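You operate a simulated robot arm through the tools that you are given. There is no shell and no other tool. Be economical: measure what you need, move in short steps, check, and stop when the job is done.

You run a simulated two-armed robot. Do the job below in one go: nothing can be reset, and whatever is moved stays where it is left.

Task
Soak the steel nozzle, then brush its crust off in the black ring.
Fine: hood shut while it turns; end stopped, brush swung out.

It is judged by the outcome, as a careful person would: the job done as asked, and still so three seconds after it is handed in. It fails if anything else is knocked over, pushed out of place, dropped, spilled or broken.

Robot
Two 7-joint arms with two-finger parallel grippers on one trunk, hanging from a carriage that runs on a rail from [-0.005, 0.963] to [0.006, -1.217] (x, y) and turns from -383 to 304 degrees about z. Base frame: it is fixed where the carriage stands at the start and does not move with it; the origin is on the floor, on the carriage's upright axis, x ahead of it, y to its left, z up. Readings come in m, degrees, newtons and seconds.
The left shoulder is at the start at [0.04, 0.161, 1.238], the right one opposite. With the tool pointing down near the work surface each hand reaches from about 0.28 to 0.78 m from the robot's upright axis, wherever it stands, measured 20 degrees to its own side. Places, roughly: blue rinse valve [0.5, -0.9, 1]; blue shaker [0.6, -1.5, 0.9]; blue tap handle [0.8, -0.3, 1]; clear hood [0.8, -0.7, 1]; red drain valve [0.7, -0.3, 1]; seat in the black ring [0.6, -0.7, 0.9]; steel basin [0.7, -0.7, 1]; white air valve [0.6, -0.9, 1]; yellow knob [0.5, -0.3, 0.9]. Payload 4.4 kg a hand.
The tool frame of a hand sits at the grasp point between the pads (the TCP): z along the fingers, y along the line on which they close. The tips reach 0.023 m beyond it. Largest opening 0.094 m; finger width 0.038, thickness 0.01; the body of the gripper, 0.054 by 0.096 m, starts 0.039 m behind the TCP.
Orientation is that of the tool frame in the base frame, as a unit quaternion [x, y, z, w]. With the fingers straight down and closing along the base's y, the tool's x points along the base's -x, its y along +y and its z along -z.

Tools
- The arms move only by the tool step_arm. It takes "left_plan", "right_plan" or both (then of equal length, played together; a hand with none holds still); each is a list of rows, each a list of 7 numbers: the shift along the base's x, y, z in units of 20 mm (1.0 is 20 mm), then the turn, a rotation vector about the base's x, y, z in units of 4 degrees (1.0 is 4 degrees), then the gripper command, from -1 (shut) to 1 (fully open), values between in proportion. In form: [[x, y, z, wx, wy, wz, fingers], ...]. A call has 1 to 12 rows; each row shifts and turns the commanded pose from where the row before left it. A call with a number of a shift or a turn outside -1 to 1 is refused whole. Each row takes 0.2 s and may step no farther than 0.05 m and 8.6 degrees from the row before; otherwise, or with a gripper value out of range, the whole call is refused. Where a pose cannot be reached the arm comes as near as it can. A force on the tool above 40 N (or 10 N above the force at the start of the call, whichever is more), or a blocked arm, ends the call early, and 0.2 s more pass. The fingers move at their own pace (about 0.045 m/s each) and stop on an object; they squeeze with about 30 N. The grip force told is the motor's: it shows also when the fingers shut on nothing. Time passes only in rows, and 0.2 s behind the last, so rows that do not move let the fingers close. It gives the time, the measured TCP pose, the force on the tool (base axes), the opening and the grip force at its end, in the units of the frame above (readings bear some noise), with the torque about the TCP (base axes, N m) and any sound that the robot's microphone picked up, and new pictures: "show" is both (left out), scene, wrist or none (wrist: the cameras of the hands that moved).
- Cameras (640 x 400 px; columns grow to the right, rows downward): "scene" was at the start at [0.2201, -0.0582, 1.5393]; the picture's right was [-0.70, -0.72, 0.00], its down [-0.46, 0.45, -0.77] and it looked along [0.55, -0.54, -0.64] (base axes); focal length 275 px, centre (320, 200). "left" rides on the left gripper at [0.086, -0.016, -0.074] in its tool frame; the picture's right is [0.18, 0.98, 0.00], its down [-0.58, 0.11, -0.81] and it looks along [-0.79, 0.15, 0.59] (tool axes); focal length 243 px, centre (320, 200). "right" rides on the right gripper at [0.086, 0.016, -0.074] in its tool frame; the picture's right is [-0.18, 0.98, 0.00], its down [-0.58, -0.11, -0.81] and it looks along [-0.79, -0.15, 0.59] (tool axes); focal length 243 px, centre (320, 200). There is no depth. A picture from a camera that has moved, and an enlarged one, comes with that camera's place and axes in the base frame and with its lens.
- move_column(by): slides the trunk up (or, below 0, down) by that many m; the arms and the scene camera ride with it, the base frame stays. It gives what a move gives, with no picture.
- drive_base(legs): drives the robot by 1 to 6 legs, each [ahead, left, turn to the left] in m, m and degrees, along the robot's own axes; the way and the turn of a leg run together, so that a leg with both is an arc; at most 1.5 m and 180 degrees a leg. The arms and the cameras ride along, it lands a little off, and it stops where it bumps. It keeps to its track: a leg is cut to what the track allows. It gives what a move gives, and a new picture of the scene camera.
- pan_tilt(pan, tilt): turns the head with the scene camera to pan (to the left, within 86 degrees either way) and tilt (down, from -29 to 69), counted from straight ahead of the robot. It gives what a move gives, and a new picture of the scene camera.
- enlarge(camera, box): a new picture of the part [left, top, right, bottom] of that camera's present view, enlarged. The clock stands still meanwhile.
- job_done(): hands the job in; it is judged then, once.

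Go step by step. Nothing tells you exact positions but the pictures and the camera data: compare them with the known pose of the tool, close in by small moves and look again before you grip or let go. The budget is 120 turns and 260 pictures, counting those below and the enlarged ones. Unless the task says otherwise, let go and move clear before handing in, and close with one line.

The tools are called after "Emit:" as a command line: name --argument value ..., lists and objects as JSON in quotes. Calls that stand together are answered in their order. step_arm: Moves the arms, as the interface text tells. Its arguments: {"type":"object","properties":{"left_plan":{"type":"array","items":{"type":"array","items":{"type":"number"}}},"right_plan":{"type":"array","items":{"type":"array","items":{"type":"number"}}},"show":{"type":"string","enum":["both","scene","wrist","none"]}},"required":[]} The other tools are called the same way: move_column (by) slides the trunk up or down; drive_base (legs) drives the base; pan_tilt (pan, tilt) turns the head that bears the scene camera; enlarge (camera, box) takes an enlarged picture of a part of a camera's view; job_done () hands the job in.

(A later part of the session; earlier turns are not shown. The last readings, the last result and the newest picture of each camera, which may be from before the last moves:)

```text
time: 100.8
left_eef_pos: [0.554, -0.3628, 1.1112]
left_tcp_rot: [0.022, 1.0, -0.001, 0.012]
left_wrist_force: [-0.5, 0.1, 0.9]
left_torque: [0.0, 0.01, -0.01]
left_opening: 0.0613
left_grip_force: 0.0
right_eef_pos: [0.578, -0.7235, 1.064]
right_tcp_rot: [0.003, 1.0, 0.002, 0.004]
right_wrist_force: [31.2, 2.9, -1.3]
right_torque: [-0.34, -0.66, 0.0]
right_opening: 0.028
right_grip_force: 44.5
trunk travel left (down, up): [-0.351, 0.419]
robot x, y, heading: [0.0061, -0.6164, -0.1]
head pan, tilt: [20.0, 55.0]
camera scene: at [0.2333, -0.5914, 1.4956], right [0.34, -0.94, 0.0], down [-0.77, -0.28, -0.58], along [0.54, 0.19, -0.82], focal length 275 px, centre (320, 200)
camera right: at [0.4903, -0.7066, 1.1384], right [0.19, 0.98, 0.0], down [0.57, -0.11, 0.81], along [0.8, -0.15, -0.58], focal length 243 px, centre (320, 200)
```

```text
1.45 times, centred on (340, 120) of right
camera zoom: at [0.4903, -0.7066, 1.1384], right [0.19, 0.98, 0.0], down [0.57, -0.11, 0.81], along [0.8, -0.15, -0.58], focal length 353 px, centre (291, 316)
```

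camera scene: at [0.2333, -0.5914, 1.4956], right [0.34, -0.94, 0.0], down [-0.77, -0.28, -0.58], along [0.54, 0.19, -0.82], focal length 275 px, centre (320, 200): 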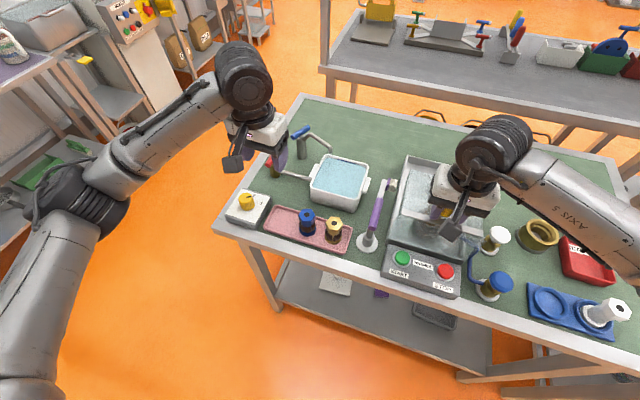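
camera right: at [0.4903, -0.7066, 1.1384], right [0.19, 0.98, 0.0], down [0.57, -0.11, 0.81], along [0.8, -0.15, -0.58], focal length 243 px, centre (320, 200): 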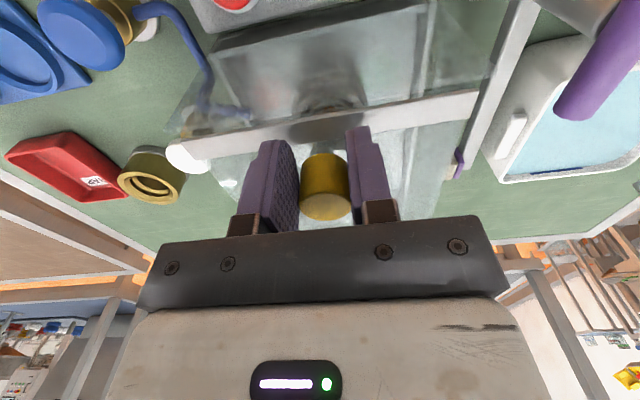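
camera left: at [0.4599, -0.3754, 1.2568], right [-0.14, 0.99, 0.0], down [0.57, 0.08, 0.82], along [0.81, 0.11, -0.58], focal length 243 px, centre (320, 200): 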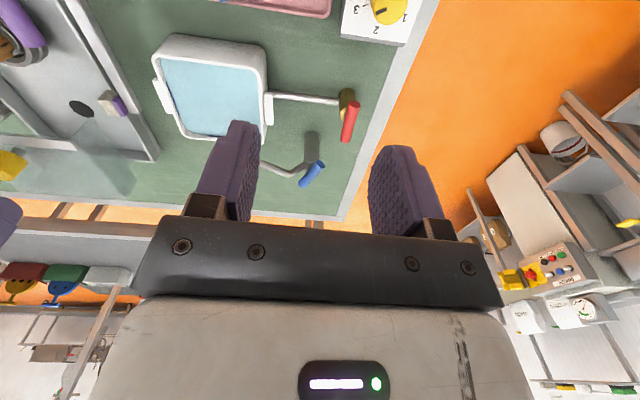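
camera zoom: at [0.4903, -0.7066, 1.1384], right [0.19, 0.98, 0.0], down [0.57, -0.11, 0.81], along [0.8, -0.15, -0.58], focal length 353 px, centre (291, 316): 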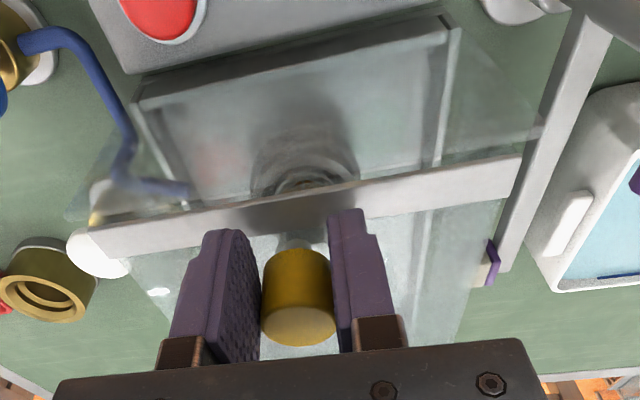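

The hood has hit its end stop at the front glass, so it looks shut. I'll ease off, release the knob and rise.

Emit:
step_arm --right_plan '[[0.5, 0, 0, 0, 0, 0, -1], [0, 0, 0, 0, 0, 0, 0], [0, 0, 0, 0, 0, 0, 0.3], [0, 0, 0, 0, 0, 0, 0.3], [0, 0, 1, 0, 0, 0, 0.3], [0, 0, 1, 0, 0, 0, 0.3], [0, 0, 1, 0, 0, 0, 0.3], [0, 0, 1, 0, 0, 0, 0.3], [0, -1, 1, 0, 0, 0, 0.3], [0, -1, 0, 0, 0, 0, 0.3], [0, -1, 0, 0, 0, 0, 0.3], [0, -1, 0, 0, 0, 0, 0.3]]' --show "none"

Emit:
step_arm --right_plan '[[0, -1, 0, 0, 0, 0, -0.2], [0, -1, 0, 0, 0, 0, -1], [0, -1, 0, 0, 0, 0, -1], [-0.5, -1, 0, 0, 0, 0, -1], [-0.5, -1, 0, 0, 0, 0, -1], [-0.5, -1, 0, 0, 0, 0, -1]]' --show "scene"

Emit:
enlarge --camera "scene" --box '[360, 120, 500, 270]'

```text
time: 103.4
left_eef_pos: [0.5482, -0.3643, 1.1082]
left_tcp_rot: [0.023, 1.0, -0.001, 0.009]
left_wrist_force: [0.3, -0.4, 1.2]
left_torque: [-0.04, 0.03, 0.03]
left_opening: 0.0611
left_grip_force: 0.1
right_eef_pos: [0.583, -0.8057, 1.1605]
right_tcp_rot: [0.003, 1.0, 0.0, 0.0]
right_wrist_force: [0.9, -0.4, 1.1]
right_torque: [0.01, 0.03, -0.01]
right_opening: 0.0611
right_grip_force: 0.1
trunk travel left (down, up): [-0.351, 0.419]
robot x, y, heading: [0.002, -0.6167, -0.3]
head pan, tilt: [20.0, 55.0]
```

```text
time: 104.8
left_eef_pos: [0.549, -0.363, 1.1075]
left_tcp_rot: [0.023, 1.0, -0.002, 0.01]
left_wrist_force: [0.8, 0.4, 1.1]
left_torque: [0.0, 0.02, 0.01]
left_opening: 0.0612
left_grip_force: 0.1
right_eef_pos: [0.5516, -0.9254, 1.1573]
right_tcp_rot: [0.003, 1.0, 0.0, 0.0]
right_wrist_force: [-1.0, -0.3, 0.6]
right_torque: [0.01, 0.0, 0.0]
right_opening: 0.0
right_grip_force: 30.0
trunk travel left (down, up): [-0.351, 0.419]
robot x, y, heading: [0.0021, -0.6169, -0.2]
head pan, tilt: [20.0, 55.0]
camera scene: at [0.23, -0.592, 1.4944], right [0.34, -0.94, 0.0], down [-0.77, -0.28, -0.57], along [0.54, 0.19, -0.82], focal length 275 px, centre (320, 200)
```

scene: 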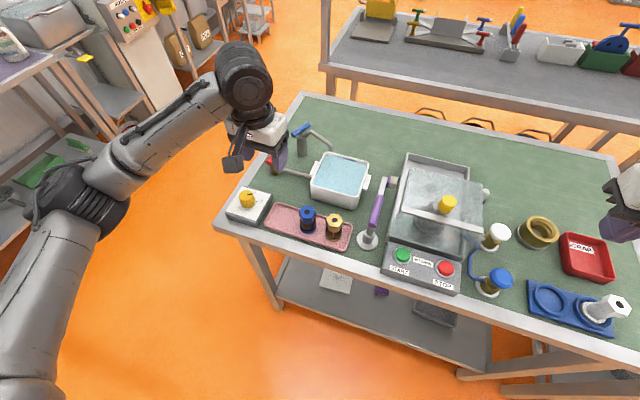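

```text
2.67 times, centred on (430, 195) of scene
camera zoom: at [0.23, -0.592, 1.4944], right [0.34, -0.94, 0.0], down [-0.77, -0.28, -0.57], along [0.54, 0.19, -0.82], focal length 734 px, centre (27, 213)
```

zoom: 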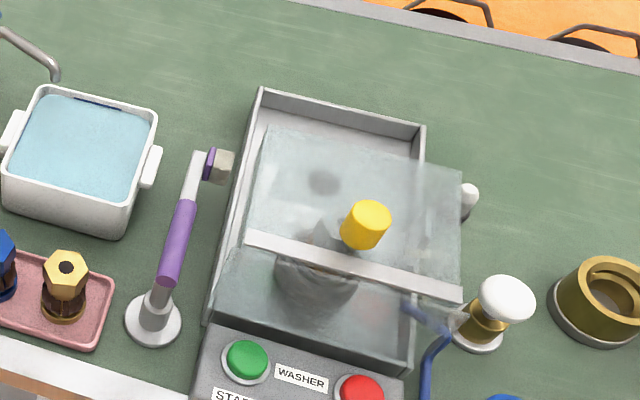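

Hood is shut. Now the brush: I raise the trunk a little for elbow clearance and bring the left hand over the purple handle.

Emit:
move_column --by 0.12

Emit:
step_arm --left_plan '[[0, -1, -0.4, 0, 0, 0, 0.1], [0, -1, -0.4, 0, 0, 0, 0.1], [0, -1, -0.4, 0, 0, 0, 0.1], [0, -1, -0.4, 0, 0, 0, 0.1], [0, -1, -0.4, 0, 0, 0, 0.1], [0, -1, -0.4, 0, 0, 0, 0.1], [0, -1, -0.4, 0, 0, 0, 0.1], [0, -1, 0, 0, 0, 0, 0.1], [0, -1, 0, 0, 0, 0, 0.1], [0, -1, 0, 0, 0, 0, 0.1], [0, -1, 0, 0, 0, 0, 0.1], [0, -0.8, 0, 0, 0, 0, 0.1]]'

Emit:
enlarge --camera "left" --box '[180, 0, 460, 220]'

Emit:
enlarge --camera "scene" --box '[310, 120, 470, 290]'

```text
time: 106.3
left_eef_pos: [0.549, -0.363, 1.2276]
left_tcp_rot: [0.022, 1.0, 0.0, 0.01]
left_wrist_force: [0.5, 0.0, -0.3]
left_torque: [-0.03, 0.0, 0.03]
left_opening: 0.061
left_grip_force: 0.0
right_eef_pos: [0.5527, -0.924, 1.2774]
right_tcp_rot: [0.003, 1.0, -0.001, 0.001]
right_wrist_force: [0.1, 0.3, -0.8]
right_torque: [-0.01, 0.01, -0.05]
right_opening: 0.0001
right_grip_force: 30.2
trunk travel left (down, up): [-0.471, 0.299]
robot x, y, heading: [0.0016, -0.6142, -0.3]
head pan, tilt: [20.0, 55.0]
```

```text
time: 108.9
left_eef_pos: [0.5497, -0.6001, 1.1723]
left_tcp_rot: [0.022, 1.0, 0.0, 0.01]
left_wrist_force: [0.2, 0.5, -0.7]
left_torque: [0.02, 0.0, 0.0]
left_opening: 0.0515
left_grip_force: 0.2
right_eef_pos: [0.553, -0.9252, 1.2764]
right_tcp_rot: [0.002, 1.0, 0.001, -0.001]
right_wrist_force: [0.0, 0.1, -0.5]
right_torque: [0.0, 0.0, -0.02]
right_opening: 0.0
right_grip_force: 29.7
trunk travel left (down, up): [-0.471, 0.299]
robot x, y, heading: [0.0047, -0.6155, -0.1]
head pan, tilt: [20.0, 55.0]
camera scene: at [0.2302, -0.5919, 1.6145], right [0.34, -0.94, 0.0], down [-0.77, -0.28, -0.57], along [0.54, 0.19, -0.82], focal length 275 px, centre (320, 200)
camera left: at [0.4608, -0.6133, 1.2469], right [-0.14, 0.99, 0.0], down [0.57, 0.08, 0.82], along [0.81, 0.11, -0.58], focal length 243 px, centre (320, 200)
```

scene: 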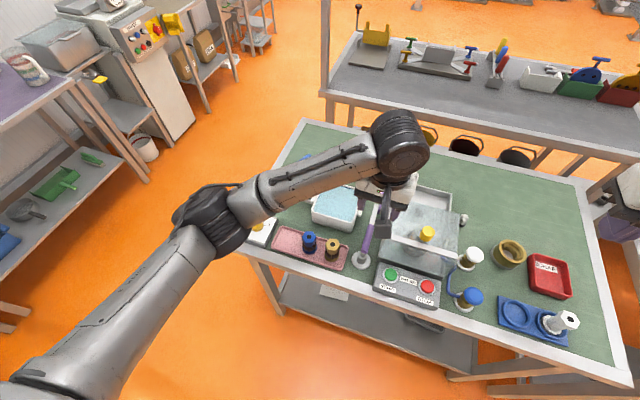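
left: 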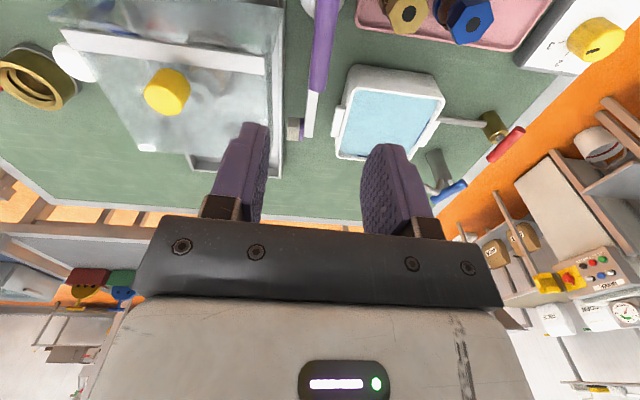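

```text
1.82 times, centred on (320, 110) of left
camera zoom: at [0.4608, -0.6133, 1.2469], right [-0.14, 0.99, 0.0], down [0.57, 0.08, 0.82], along [0.81, 0.11, -0.58], focal length 441 px, centre (320, 364)
```

zoom: 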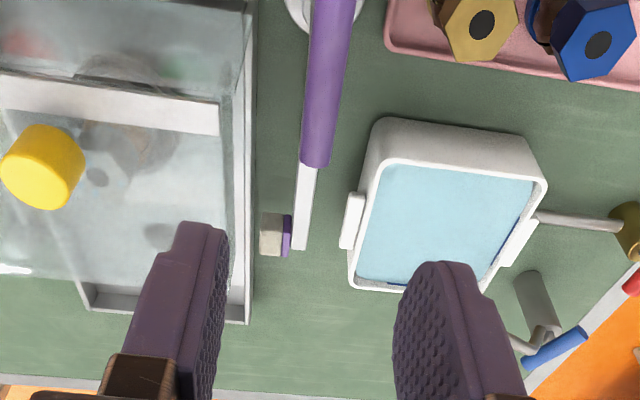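

```text
2.35 times, centred on (390, 205) of scene
camera zoom: at [0.2302, -0.5919, 1.6145], right [0.34, -0.94, 0.0], down [-0.77, -0.28, -0.57], along [0.54, 0.19, -0.82], focal length 647 px, centre (155, 188)
```

zoom: 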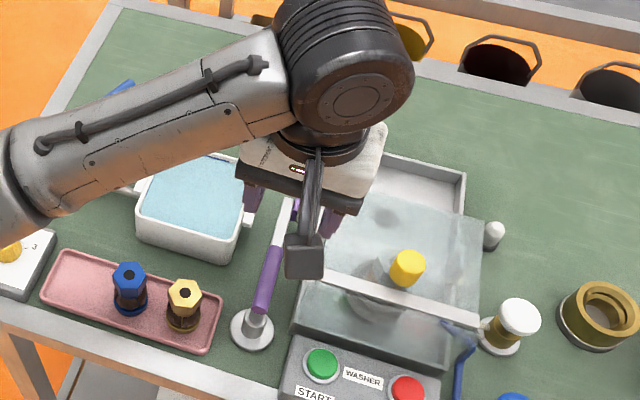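

Emit:
step_arm --left_plan '[[0.1, 0.1, -1, 0, 0, 0, 0.0], [0, 0, -1, 0, 0, 0, 0.0], [0, 0, -1, 0, 0, 0, 0.0], [0, 0, -1, 0, 0, 0, 0.0], [0, 0, -1, 0, 0, 0, 0.0], [0, 0, -0.8, 0, 0, 0, 0.0]]'

Emit:
enlarge --camera "left" --box '[180, 0, 460, 220]'

Emit:
enlarge --camera "scene" --box '[310, 120, 470, 290]'

```text
time: 110.3
left_eef_pos: [0.5533, -0.5984, 1.0564]
left_tcp_rot: [0.022, 1.0, 0.0, 0.009]
left_wrist_force: [0.4, 0.5, 0.8]
left_torque: [0.04, 0.01, 0.01]
left_opening: 0.047
left_grip_force: 0.1
right_eef_pos: [0.5523, -0.9249, 1.2768]
right_tcp_rot: [0.003, 1.0, 0.0, 0.0]
right_wrist_force: [-0.6, 0.2, 0.2]
right_torque: [-0.02, 0.0, 0.03]
right_opening: 0.0
right_grip_force: 29.7
trunk travel left (down, up): [-0.471, 0.299]
robot x, y, heading: [0.0047, -0.6144, -0.3]
head pan, tilt: [20.0, 55.0]
camera scene: at [0.2301, -0.5918, 1.6145], right [0.34, -0.94, 0.0], down [-0.77, -0.28, -0.57], along [0.54, 0.19, -0.82], focal length 275 px, centre (320, 200)
camera left: at [0.4633, -0.6113, 1.1306], right [-0.14, 0.99, 0.0], down [0.57, 0.08, 0.82], along [0.81, 0.11, -0.58], focal length 243 px, centre (320, 200)
```

scene: 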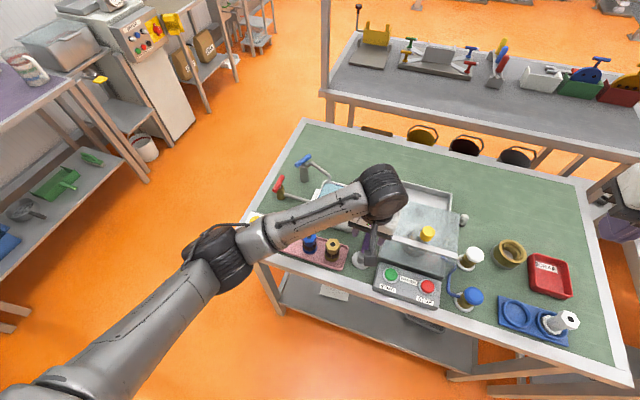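
left: 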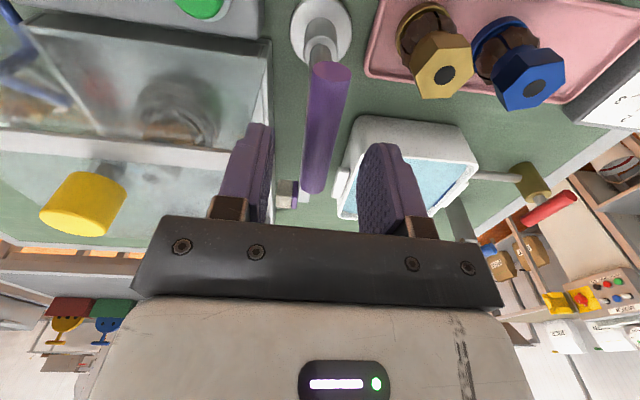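

```text
1.82 times, centred on (320, 110) of left
camera zoom: at [0.4633, -0.6113, 1.1306], right [-0.14, 0.99, 0.0], down [0.57, 0.08, 0.82], along [0.81, 0.11, -0.58], focal length 441 px, centre (320, 364)
```

zoom: 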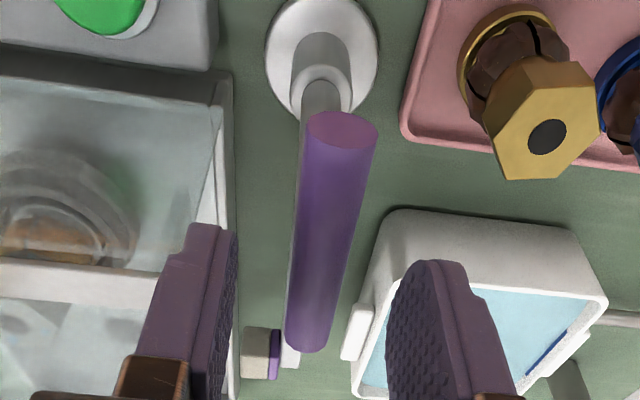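

```text
2.35 times, centred on (390, 205) of scene
camera zoom: at [0.2301, -0.5918, 1.6145], right [0.34, -0.94, 0.0], down [-0.77, -0.28, -0.57], along [0.54, 0.19, -0.82], focal length 647 px, centre (155, 188)
```

zoom: 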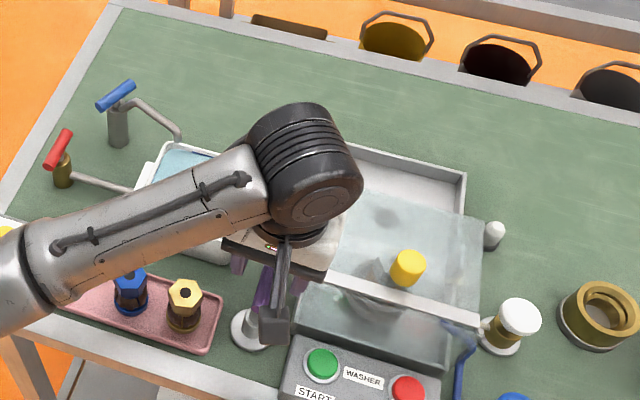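

Emit:
step_arm --left_plan '[[0, 0, -0.8, 0, 0, 0, 0.0], [0, 0, -0.7, 0, 0, 0, 0.0], [0, 0, 0, 0, 0, 0, -1], [0, 0, 0, 0, 0, 0, -1], [0, 0, 0, 0, 0, 0, -1], [0, 0, 0, 0, 0, 0, -1]]' --show "wrist"

Emit:
enlarge --camera "left" --box '[180, 0, 460, 220]'

```text
time: 111.7
left_eef_pos: [0.5515, -0.5992, 1.0295]
left_tcp_rot: [0.023, 1.0, -0.001, 0.009]
left_wrist_force: [1.1, -3.9, -0.1]
left_torque: [0.24, -0.41, 0.09]
left_opening: 0.0158
left_grip_force: 45.3
right_eef_pos: [0.553, -0.9248, 1.2776]
right_tcp_rot: [0.003, 1.0, 0.0, 0.001]
right_wrist_force: [-0.7, 0.1, 0.0]
right_torque: [0.01, 0.01, 0.01]
right_opening: 0.0002
right_grip_force: 29.8
trunk travel left (down, up): [-0.471, 0.299]
robot x, y, heading: [0.0001, -0.6181, -0.3]
head pan, tilt: [20.0, 55.0]
camera left: at [0.4627, -0.612, 1.1026], right [-0.14, 0.99, 0.0], down [0.57, 0.08, 0.82], along [0.81, 0.11, -0.58], focal length 243 px, centre (320, 200)
```

left: 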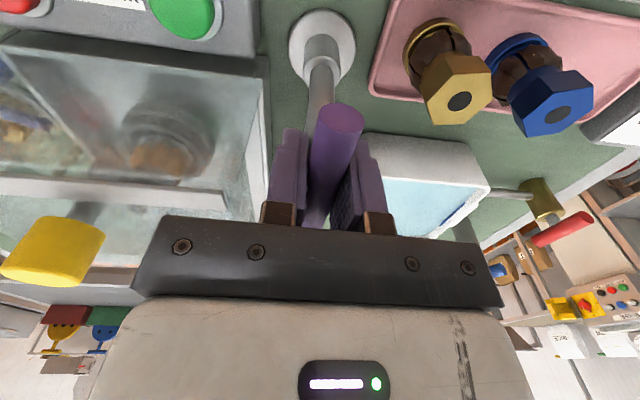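

```text
1.82 times, centred on (320, 110) of left
camera zoom: at [0.4627, -0.612, 1.1026], right [-0.14, 0.99, 0.0], down [0.57, 0.08, 0.82], along [0.81, 0.11, -0.58], focal length 441 px, centre (320, 364)
```

zoom: 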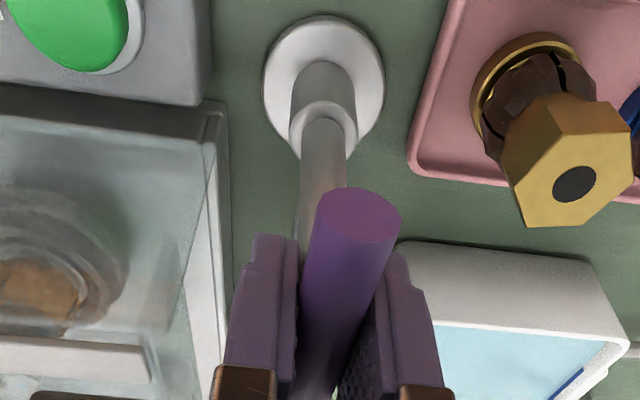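

Gripped the handle. Now I swing the brush in by turning clockwise about the post, in stages.

Emit:
step_arm --left_plan '[[0, 0, 0, 0, 0, -1, -1], [0, -0.02, 0, 0, 0, -1, -1], [0, -0.02, 0, 0, 0, -1, -1], [0, -0.02, 0, 0, 0, -1, -1], [0, -0.02, 0, 0, 0, -1, -1], [0, -0.02, 0, 0, 0, -1, -1]]'

Emit:
enlarge --camera "scene" --box '[330, 160, 470, 290]'

Emit:
enlarge --camera "left" --box '[0, 0, 380, 240]'

```text
time: 113.1
left_eef_pos: [0.5519, -0.6008, 1.0294]
left_tcp_rot: [0.231, 0.973, -0.003, 0.011]
left_wrist_force: [-2.2, -8.6, 26.9]
left_torque: [0.6, 0.7, 0.08]
left_opening: 0.0156
left_grip_force: 44.8
right_eef_pos: [0.5542, -0.9256, 1.2789]
right_tcp_rot: [0.002, 1.0, 0.0, 0.001]
right_wrist_force: [-0.1, 0.4, 0.9]
right_torque: [-0.02, -0.01, -0.01]
right_opening: 0.0
right_grip_force: 29.5
trunk travel left (down, up): [-0.471, 0.299]
robot x, y, heading: [0.0061, -0.6187, -0.4]
head pan, tilt: [20.0, 55.0]
camera scene: at [0.2309, -0.5924, 1.615], right [0.34, -0.94, 0.0], down [-0.77, -0.28, -0.57], along [0.54, 0.19, -0.82], focal length 275 px, centre (320, 200)
camera left: at [0.4648, -0.5762, 1.1021], right [0.28, 0.96, -0.01], down [0.55, -0.15, 0.82], along [0.79, -0.23, -0.57], focal length 243 px, centre (320, 200)
```

scene: 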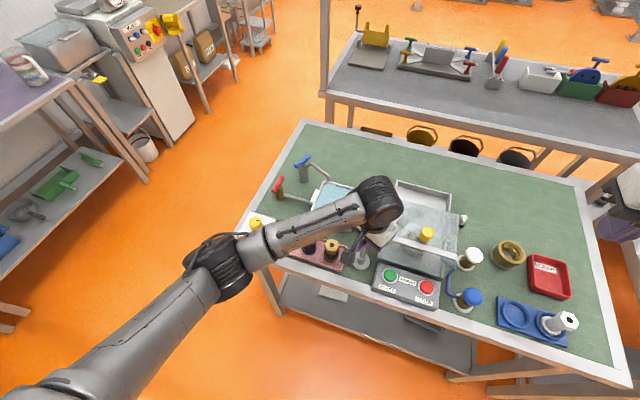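
left: 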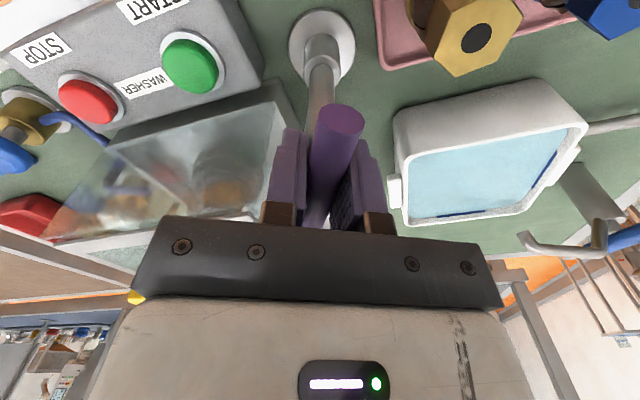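

```text
3.08 times, centred on (400, 225) of scene
camera zoom: at [0.2309, -0.5924, 1.615], right [0.34, -0.94, 0.0], down [-0.77, -0.28, -0.57], along [0.54, 0.19, -0.82], focal length 846 px, centre (74, 123)
```

zoom: 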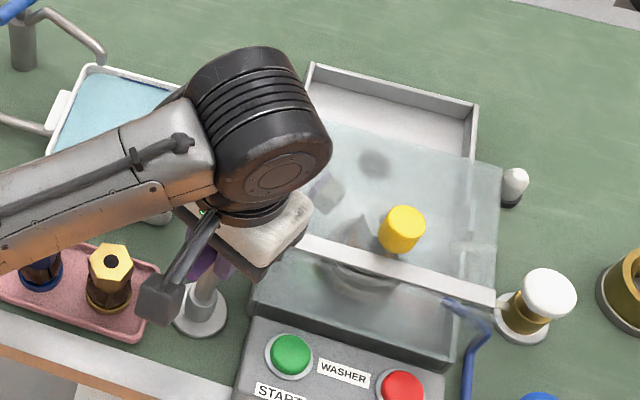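

```text
1.67 times, centred on (190, 120) of left
camera zoom: at [0.4648, -0.5762, 1.1021], right [0.28, 0.96, -0.01], down [0.55, -0.15, 0.82], along [0.79, -0.23, -0.57], focal length 404 px, centre (537, 333)
```

zoom: 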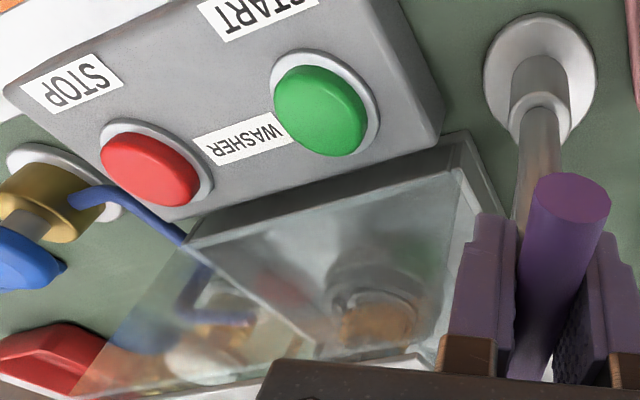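

Emit:
step_arm --left_plan '[[0, -0.03, 0.1, 0, 0, -1, -1], [0, -0.03, 0, 0, 0, -1, -1], [0, -0.03, 0, 0, 0, -1, -1], [0, -0.03, 0, 0, 0, -1, -1]]' --show "scene"

Emit:
enlarge --camera "scene" --box '[330, 160, 470, 290]'

```text
time: 114.1
left_eef_pos: [0.5511, -0.6012, 1.0285]
left_tcp_rot: [0.362, 0.932, -0.005, 0.009]
left_wrist_force: [-9.6, -4.4, 25.5]
left_torque: [-0.38, -0.63, 0.07]
left_opening: 0.0158
left_grip_force: 44.9
right_eef_pos: [0.5526, -0.9245, 1.2772]
right_tcp_rot: [0.003, 1.0, 0.0, 0.0]
right_wrist_force: [0.0, 0.2, 0.1]
right_torque: [0.0, -0.03, 0.02]
right_opening: 0.0005
right_grip_force: 30.5
trunk travel left (down, up): [-0.471, 0.299]
robot x, y, heading: [0.0048, -0.6147, -0.4]
head pan, tilt: [20.0, 55.0]
camera scene: at [0.2304, -0.592, 1.6147], right [0.34, -0.94, 0.0], down [-0.77, -0.28, -0.57], along [0.54, 0.19, -0.82], focal length 275 px, centre (320, 200)
```

scene: 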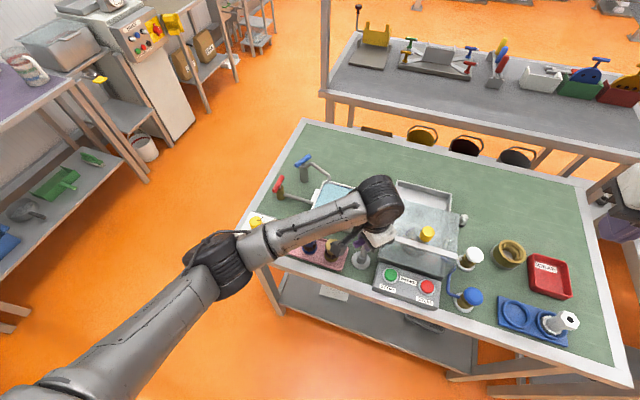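

```text
3.08 times, centred on (400, 225) of scene
camera zoom: at [0.2304, -0.592, 1.6147], right [0.34, -0.94, 0.0], down [-0.77, -0.28, -0.57], along [0.54, 0.19, -0.82], focal length 846 px, centre (74, 123)
```

zoom: 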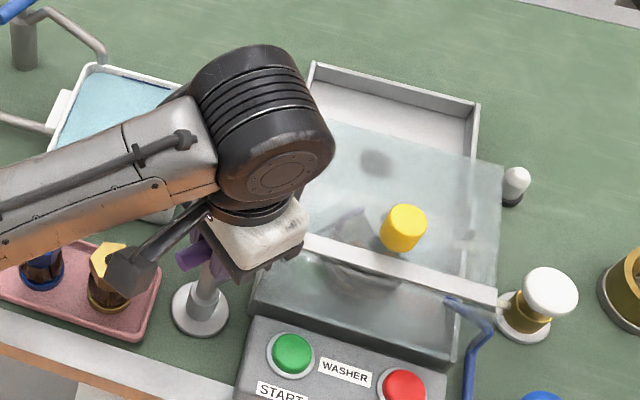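

Emit:
step_arm --left_plan '[[0, -0.03, 0.1, 0, 0, -1, -1], [0, 0, 0, 0, 0, -0.5, -1], [0, 0, 0, 0, 0, 0, -1]]'

Emit:
enlarge --camera "left" --box '[0, 0, 380, 240]'

Emit:
enlarge --camera "scene" --box '[390, 200, 450, 250]'

```text
time: 114.9
left_eef_pos: [0.5521, -0.6024, 1.0285]
left_tcp_rot: [0.409, 0.912, -0.003, 0.008]
left_wrist_force: [2.9, -2.7, -2.5]
left_torque: [0.1, 0.17, 1.9]
left_opening: 0.0191
left_grip_force: 44.9
right_eef_pos: [0.5529, -0.9245, 1.2772]
right_tcp_rot: [0.003, 1.0, 0.001, 0.0]
right_wrist_force: [-0.1, -1.0, 0.2]
right_torque: [-0.04, 0.01, -0.02]
right_opening: 0.0
right_grip_force: 30.3
trunk travel left (down, up): [-0.471, 0.299]
robot x, y, heading: [0.0014, -0.6152, -0.3]
head pan, tilt: [20.0, 55.0]
camera scene: at [0.2303, -0.592, 1.6142], right [0.34, -0.94, 0.0], down [-0.77, -0.28, -0.57], along [0.54, 0.19, -0.82], focal length 275 px, centre (320, 200)
camera left: at [0.4801, -0.5478, 1.1022], right [0.61, 0.79, 0.0], down [0.46, -0.35, 0.82], along [0.64, -0.5, -0.58], focal length 243 px, centre (320, 200)
```

scene: 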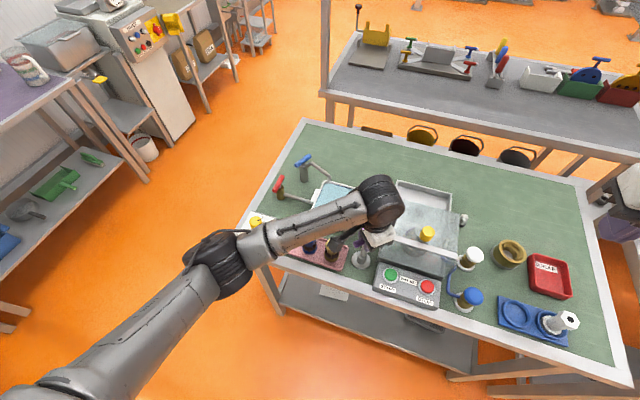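
left: 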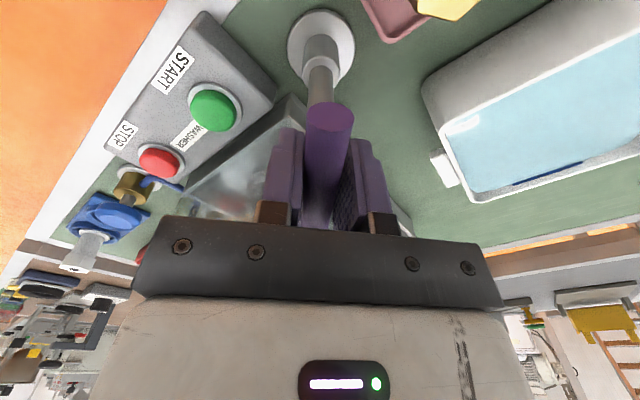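

```text
1.67 times, centred on (190, 120) of left
camera zoom: at [0.4801, -0.5478, 1.1022], right [0.61, 0.79, 0.0], down [0.46, -0.35, 0.82], along [0.64, -0.5, -0.58], focal length 404 px, centre (537, 333)
```

zoom: 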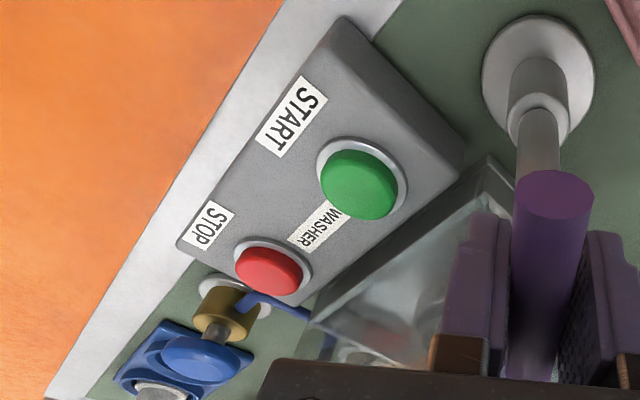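

```text
8.00 times, centred on (420, 225) of scene
camera zoom: at [0.2303, -0.592, 1.6142], right [0.34, -0.94, 0.0], down [-0.77, -0.28, -0.57], along [0.54, 0.19, -0.82], focal length 2200 px, centre (-480, 0)
```

zoom: 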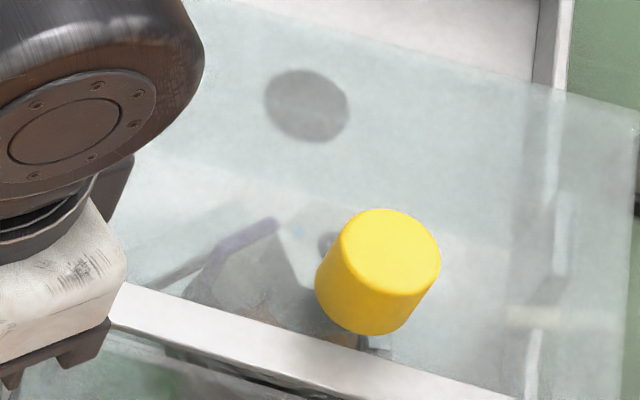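

The brush has met the nozzle (torque rose). I'll ease slightly, let go and lift clear.

Emit:
step_arm --left_plan '[[0, 0, 0, 0, 0, 0.5, -1], [0, 0, 0, 0, 0, 0, -1], [0, 0, 0, 0, 0, 0, -0.3], [0, 0, 0, 0, 0, 0, 0], [0, 0, 0, 0, 0, 0, 0], [0, 0, 1, 0, 0, 0, 0], [0, 0, 1, 0, 0, 0, 0], [0, 0, 1, 0, 0, 0, 0], [0, 0, 1, 0, 0, 0, 0], [0, 1, 1, 0, 0, 1, 0], [0, 1, 0, 0, 0, 1, 0], [0, 1, 0, 0, 0, 1, 0]]' --show "none"

Emit:
step_arm --left_plan '[[0, 1, 0, 0, 0, 1, 0], [0, 1, 0, 0, 0, 1, 0], [0, 1, 0, 0, 0, 1, 0], [0, 1, 0, 0, 0, 1, 0], [0, 1, 0, 0, 0, 1, 0], [0, 1, 0, 0, 0, 1, 0], [0, 1, 0, 0, 0, 1, 0], [0, 1, 0, 0, 0, 1, 0]]'

Emit:
enlarge --camera "scene" --box '[340, 170, 480, 310]'

Emit:
enlarge --camera "scene" --box '[380, 200, 450, 260]'

```text
time: 117.5
left_eef_pos: [0.5532, -0.5401, 1.1302]
left_tcp_rot: [0.296, 0.955, -0.003, 0.008]
left_wrist_force: [0.0, 0.2, -0.1]
left_torque: [-0.02, 0.03, 0.02]
left_opening: 0.0471
left_grip_force: 0.0
right_eef_pos: [0.5519, -0.9243, 1.2768]
right_tcp_rot: [0.003, 1.0, 0.001, 0.0]
right_wrist_force: [-0.2, 0.9, 0.9]
right_torque: [0.0, 0.05, 0.01]
right_opening: 0.0
right_grip_force: 30.1
trunk travel left (down, up): [-0.471, 0.299]
robot x, y, heading: [0.0073, -0.6143, -0.2]
head pan, tilt: [20.0, 55.0]
```

```text
time: 119.3
left_eef_pos: [0.5506, -0.3811, 1.131]
left_tcp_rot: [0.022, 1.0, -0.001, 0.01]
left_wrist_force: [-0.7, 0.1, -0.3]
left_torque: [-0.04, -0.01, 0.02]
left_opening: 0.0471
left_grip_force: 0.0
right_eef_pos: [0.553, -0.9235, 1.2772]
right_tcp_rot: [0.003, 1.0, 0.001, 0.0]
right_wrist_force: [-0.8, -0.2, 0.1]
right_torque: [-0.01, 0.02, -0.03]
right_opening: 0.0001
right_grip_force: 29.7
trunk travel left (down, up): [-0.471, 0.299]
robot x, y, heading: [0.0025, -0.6184, -0.0]
head pan, tilt: [20.0, 55.0]
camera scene: at [0.2301, -0.5915, 1.6145], right [0.34, -0.94, 0.0], down [-0.77, -0.28, -0.57], along [0.54, 0.19, -0.82], focal length 275 px, centre (320, 200)
camera left: at [0.4617, -0.3938, 1.2059], right [-0.14, 0.99, 0.0], down [0.57, 0.08, 0.82], along [0.81, 0.11, -0.58], focal length 243 px, centre (320, 200)
```

scene: 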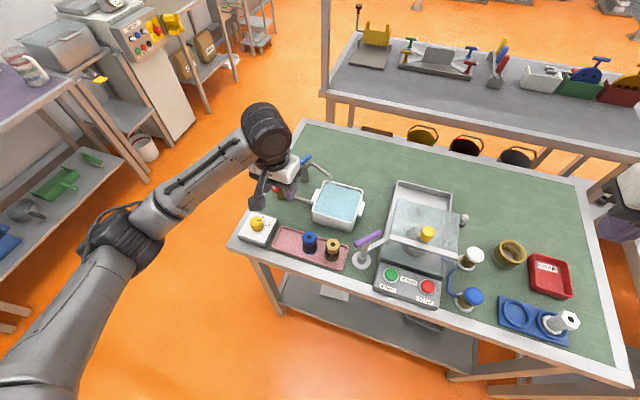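
left: 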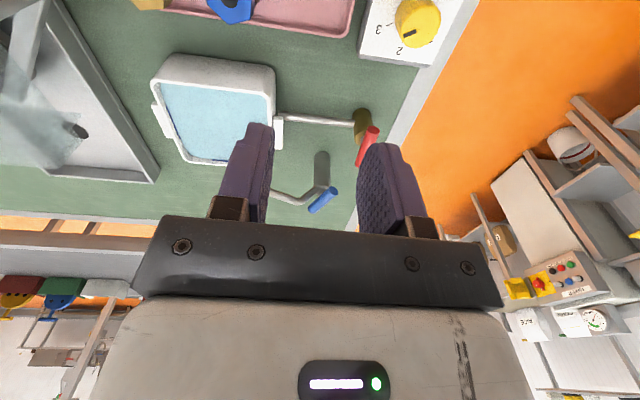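

```text
2.86 times, centred on (410, 240) of scene
camera zoom: at [0.2301, -0.5915, 1.6145], right [0.34, -0.94, 0.0], down [-0.77, -0.28, -0.57], along [0.54, 0.19, -0.82], focal length 786 px, centre (63, 86)
```

zoom: 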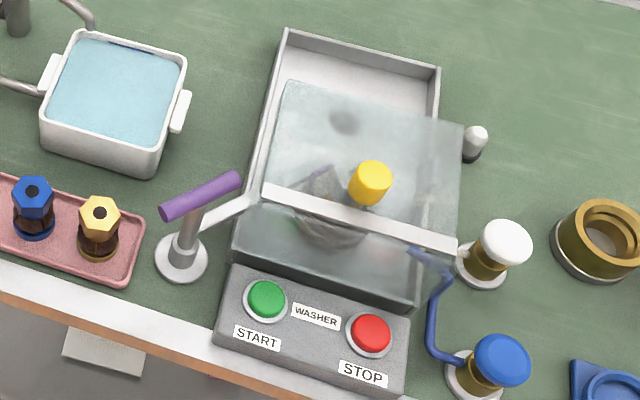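

```text
6.67 times, centred on (415, 230) of scene
camera zoom: at [0.2301, -0.5915, 1.6145], right [0.34, -0.94, 0.0], down [-0.77, -0.28, -0.57], along [0.54, 0.19, -0.82], focal length 1834 px, centre (-313, 0)
```

zoom: 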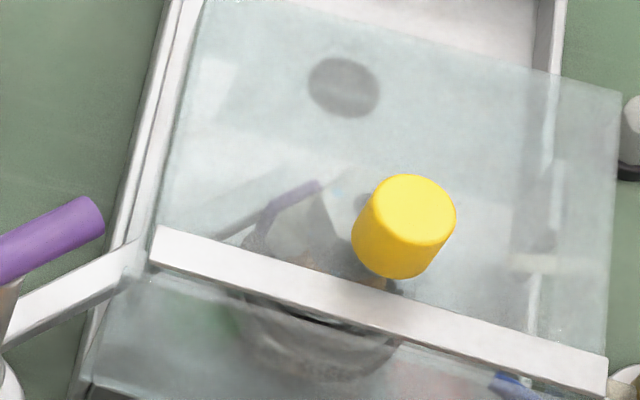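

The brush now rests against the nozzle and the hood is shut. Next I bring the right hand, closed and tilted back to clear the glass, above the green START button (about 0.515, -0.677, 0.95).

Emit:
step_arm --right_plan '[[-0.3, 1, 0, 0, -1, 0, -1], [-0.3, 1, 0, 0, -1, 0, -1], [-0.3, 1, 0, 0, -1, 0, -1], [-0.3, 1, 0, 0, -1, 0, -1], [-0.3, 1, 0, 0, -1, 0, -1], [-0.3, 1, 0, 0, -1, 0, -1], [0, 1, 0, 0, -1, 0, -1], [0, 1, -1, 0, 0, 0, -1], [0, 1, -1, 0, 0, 0, -1], [0, 1, -1, 0, 0, 0, -1], [0, 1, -1, 0, 0, 0, -1], [0, 1, -1, 0, 0, 0, -1]]'

Emit:
enlarge --camera "right" --box '[180, 0, 460, 220]'

Emit:
enlarge --camera "scene" --box '[340, 170, 480, 310]'

```text
time: 121.9
left_eef_pos: [0.5508, -0.3819, 1.1327]
left_tcp_rot: [0.021, 1.0, 0.001, 0.01]
left_wrist_force: [-0.6, 0.1, 0.4]
left_torque: [0.0, -0.02, -0.01]
left_opening: 0.047
left_grip_force: 0.0
right_eef_pos: [0.5152, -0.6824, 1.1744]
right_tcp_rot: [0.004, 0.97, 0.001, 0.242]
right_wrist_force: [0.0, -0.4, -0.1]
right_torque: [0.03, -0.02, 0.0]
right_opening: 0.0
right_grip_force: 29.6
trunk travel left (down, up): [-0.471, 0.299]
robot x, y, heading: [0.0044, -0.6126, -0.2]
head pan, tilt: [20.0, 55.0]
camera scene: at [0.2301, -0.5914, 1.6145], right [0.34, -0.94, 0.0], down [-0.77, -0.28, -0.57], along [0.54, 0.19, -0.82], focal length 275 px, centre (320, 200)
camera right: at [0.4035, -0.6658, 1.201], right [0.17, 0.98, 0.09], down [0.13, -0.11, 0.98], along [0.98, -0.15, -0.15], focal length 243 px, centre (320, 200)
```

scene: 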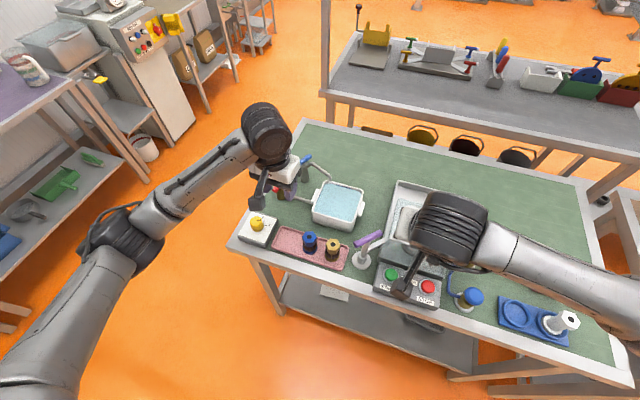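
right: 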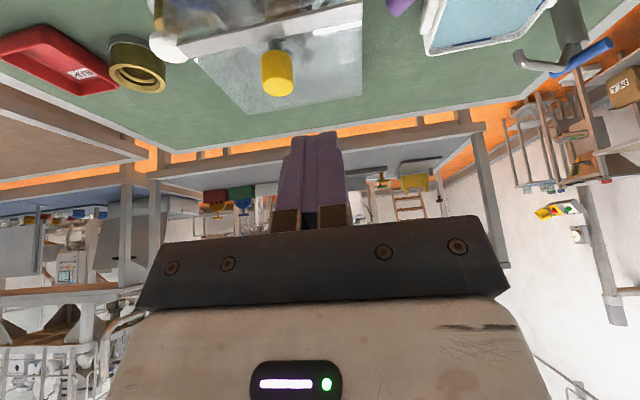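

```text
1.82 times, centred on (320, 110) of right
camera zoom: at [0.4035, -0.6658, 1.201], right [0.17, 0.98, 0.09], down [0.13, -0.11, 0.98], along [0.98, -0.15, -0.15], focal length 441 px, centre (320, 364)
```

zoom: 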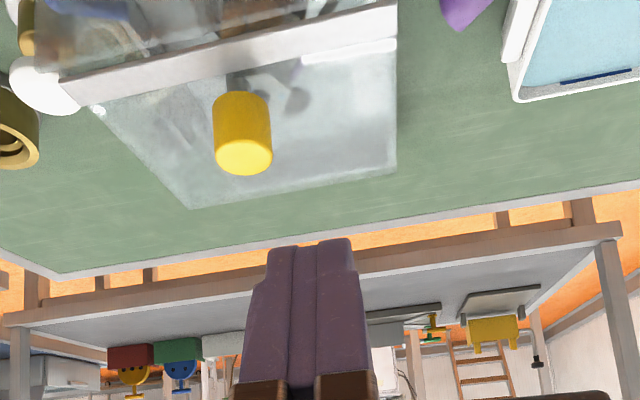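

```text
2.86 times, centred on (410, 240) of scene
camera zoom: at [0.2301, -0.5914, 1.6145], right [0.34, -0.94, 0.0], down [-0.77, -0.28, -0.57], along [0.54, 0.19, -0.82], focal length 786 px, centre (63, 86)
```

zoom: 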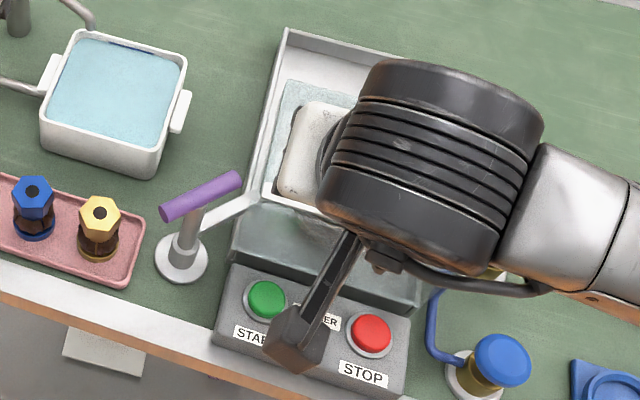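

Emit:
step_arm --right_plan '[[0.1, 0.25, -1, 0, 0, 0, -1], [0, 0, -1, 0, 0, 0, -1], [0, 0, -1, 0, 0, 0, -1], [0, 0, -1, 0, 0, 0, -1], [0, 0, -1, 0, 0, 0, -1], [0, 0, -1, 0, 0, 0, -1], [0, 0, -1, 0, 0, 0, -1], [0, 0, -0.6, 0, 0, 0, -1], [0, 0, 0, 0, 0, 0, -1]]' --show "scene"

Emit:
enlarge --camera "scene" --box '[340, 190, 480, 310]'

Emit:
enlarge --camera "left" --box '[0, 0, 240, 200]'

```text
time: 123.9
left_eef_pos: [0.5509, -0.381, 1.1323]
left_tcp_rot: [0.022, 1.0, 0.0, 0.009]
left_wrist_force: [-0.5, -0.5, 0.6]
left_torque: [-0.01, -0.04, 0.0]
left_opening: 0.0471
left_grip_force: 0.0
right_eef_pos: [0.5197, -0.6801, 1.0263]
right_tcp_rot: [0.002, 0.97, 0.001, 0.242]
right_wrist_force: [0.5, 0.2, -0.5]
right_torque: [0.01, 0.0, 0.01]
right_opening: 0.0
right_grip_force: 29.5
trunk travel left (down, up): [-0.471, 0.299]
robot x, y, heading: [0.0051, -0.6213, -0.1]
head pan, tilt: [20.0, 55.0]
camera scene: at [0.2302, -0.5917, 1.6145], right [0.34, -0.94, 0.0], down [-0.77, -0.28, -0.57], along [0.54, 0.19, -0.82], focal length 275 px, centre (320, 200)
```

scene: 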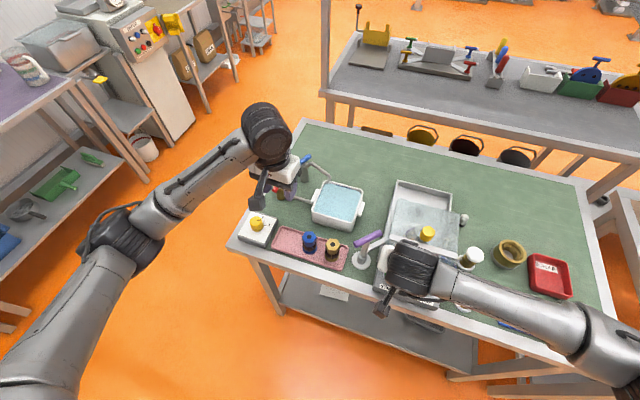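

```text
3.33 times, centred on (410, 250) of scene
camera zoom: at [0.2302, -0.5917, 1.6145], right [0.34, -0.94, 0.0], down [-0.77, -0.28, -0.57], along [0.54, 0.19, -0.82], focal length 917 px, centre (20, 33)
```

zoom: 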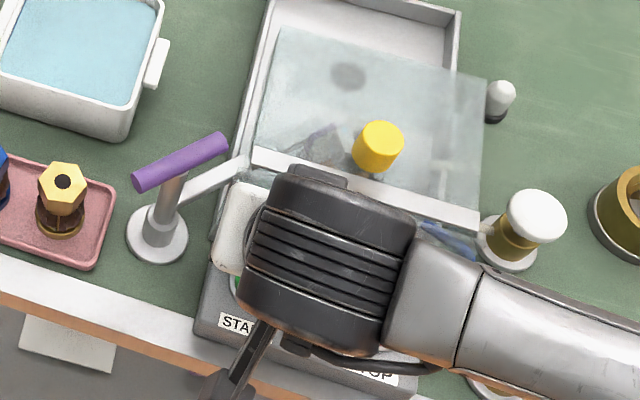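

```text
2.00 times, centred on (120, 100) of left
camera zoom: at [0.4618, -0.3943, 1.2059], right [-0.14, 0.99, 0.0], down [0.57, 0.08, 0.82], along [0.81, 0.11, -0.58], focal length 485 px, centre (720, 400)
```

zoom: 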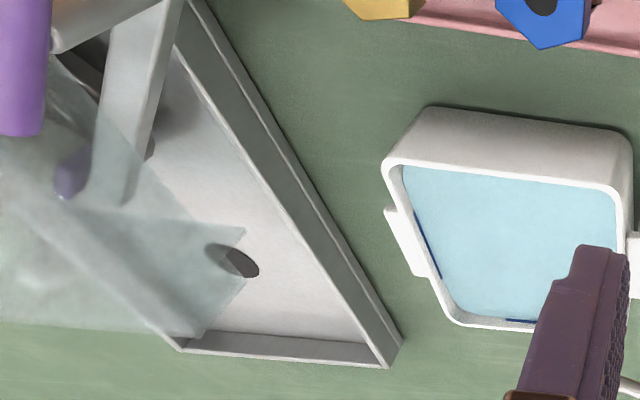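

Emit:
step_arm --right_plan '[[-0.1, 0.1, -0.6, 0, 0, 0, -1], [0, 0, -0.6, 0, 0, 0, -1], [0, 0, -0.4, 0, 0, 0, -1], [0, 0, -0.25, 0, 0, 0, -1], [0, 0, -0.25, 0, 0, 0, -1], [0, 0, -0.25, 0, 0, 0, -1]]' --show "both"

```text
time: 125.3
left_eef_pos: [0.5515, -0.3825, 1.1324]
left_tcp_rot: [0.022, 1.0, 0.0, 0.01]
left_wrist_force: [0.6, -0.6, 0.4]
left_torque: [0.01, 0.01, -0.01]
left_opening: 0.0468
left_grip_force: 0.1
right_eef_pos: [0.5172, -0.6773, 0.978]
right_tcp_rot: [0.003, 0.97, 0.0, 0.242]
right_wrist_force: [0.1, 0.8, 0.3]
right_torque: [0.01, -0.01, 0.02]
right_opening: 0.0
right_grip_force: 30.3
trunk travel left (down, up): [-0.471, 0.299]
robot x, y, heading: [0.0021, -0.617, -0.2]
head pan, tilt: [20.0, 55.0]
camera scene: at [0.2302, -0.5917, 1.6145], right [0.34, -0.94, 0.0], down [-0.77, -0.28, -0.57], along [0.54, 0.19, -0.82], focal length 275 px, centre (320, 200)
camera right: at [0.4053, -0.6601, 1.0033], right [0.17, 0.98, 0.09], down [0.13, -0.11, 0.98], along [0.98, -0.15, -0.15], focal length 243 px, centre (320, 200)
```

scene: 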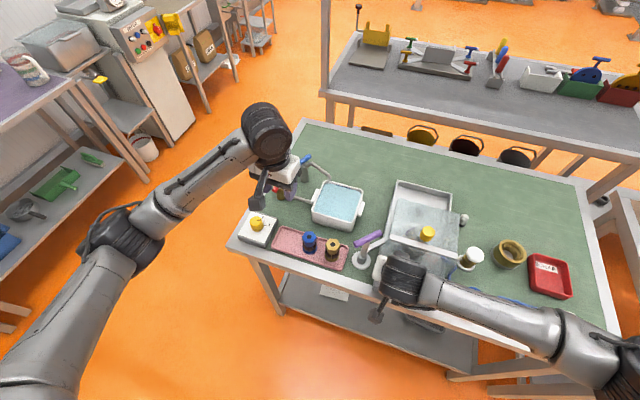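
right: 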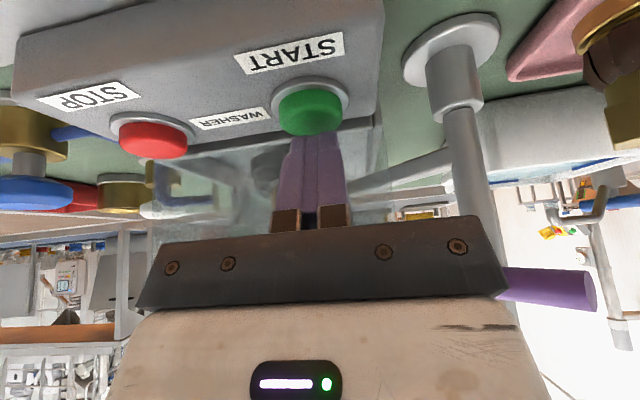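

Emit:
enlarge --camera "right" --box '[240, 60, 400, 180]'

```text
3.33 times, centred on (320, 120) of right
camera zoom: at [0.4053, -0.6601, 1.0033], right [0.17, 0.98, 0.09], down [0.13, -0.11, 0.98], along [0.98, -0.15, -0.15], focal length 809 px, centre (320, 467)
```

zoom: 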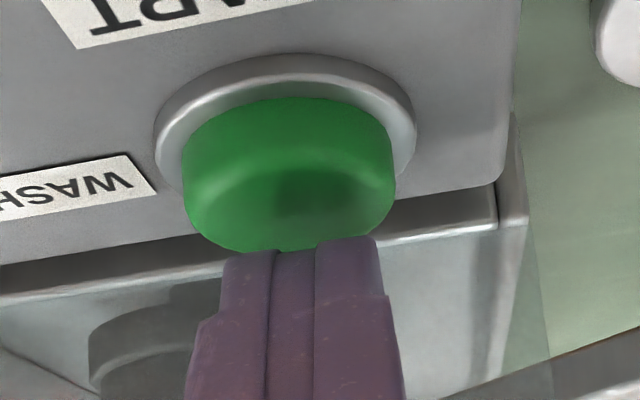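

Emit:
step_arm --right_plan '[[-0.25, 0.05, 0, 0, 0, 0, -1], [0, 0, -0.2, 0, 0, 0, -1], [0, 0, -0.2, 0, 0, 0, -1], [0, 0, -0.2, 0, 0, 0, -1]]' --show "wrist"

Emit:
enlarge --camera "right" --box '[240, 60, 400, 180]'

```text
time: 126.3
left_eef_pos: [0.5517, -0.3818, 1.1318]
left_tcp_rot: [0.022, 1.0, -0.002, 0.01]
left_wrist_force: [1.0, 0.9, -0.6]
left_torque: [0.0, 0.0, -0.03]
left_opening: 0.0469
left_grip_force: 0.1
right_eef_pos: [0.5123, -0.6774, 0.9675]
right_tcp_rot: [0.002, 0.97, 0.001, 0.243]
right_wrist_force: [-5.2, -2.5, 17.1]
right_torque: [-0.07, 0.25, 0.0]
right_opening: 0.0
right_grip_force: 30.5
trunk travel left (down, up): [-0.471, 0.299]
robot x, y, heading: [0.0024, -0.6165, -0.1]
head pan, tilt: [20.0, 55.0]
heard: click
camera right: at [0.401, -0.6591, 0.9941], right [0.17, 0.98, 0.09], down [0.13, -0.11, 0.98], along [0.98, -0.15, -0.15], focal length 243 px, centre (320, 200)
```

right: 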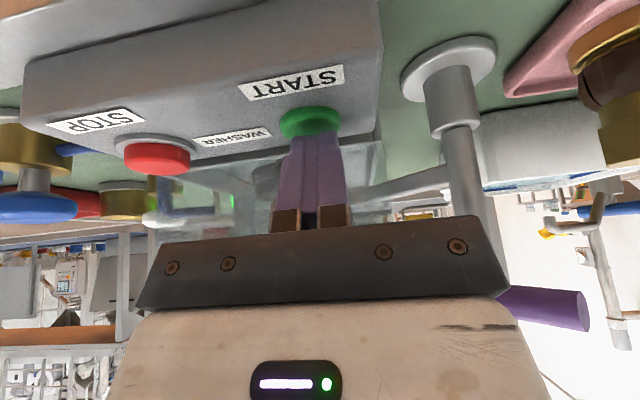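

```text
3.33 times, centred on (320, 120) of right
camera zoom: at [0.401, -0.6591, 0.9941], right [0.17, 0.98, 0.09], down [0.13, -0.11, 0.98], along [0.98, -0.15, -0.15], focal length 809 px, centre (320, 467)
```

zoom: 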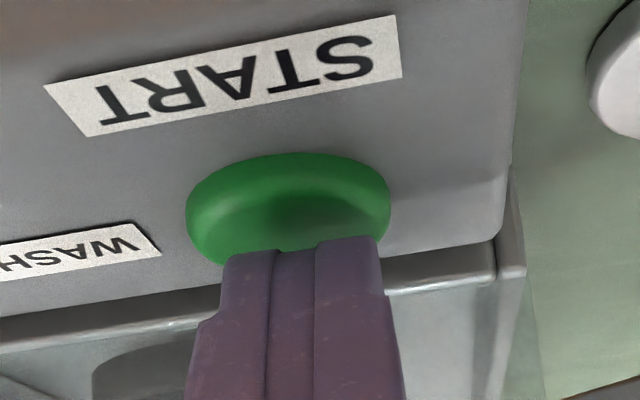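

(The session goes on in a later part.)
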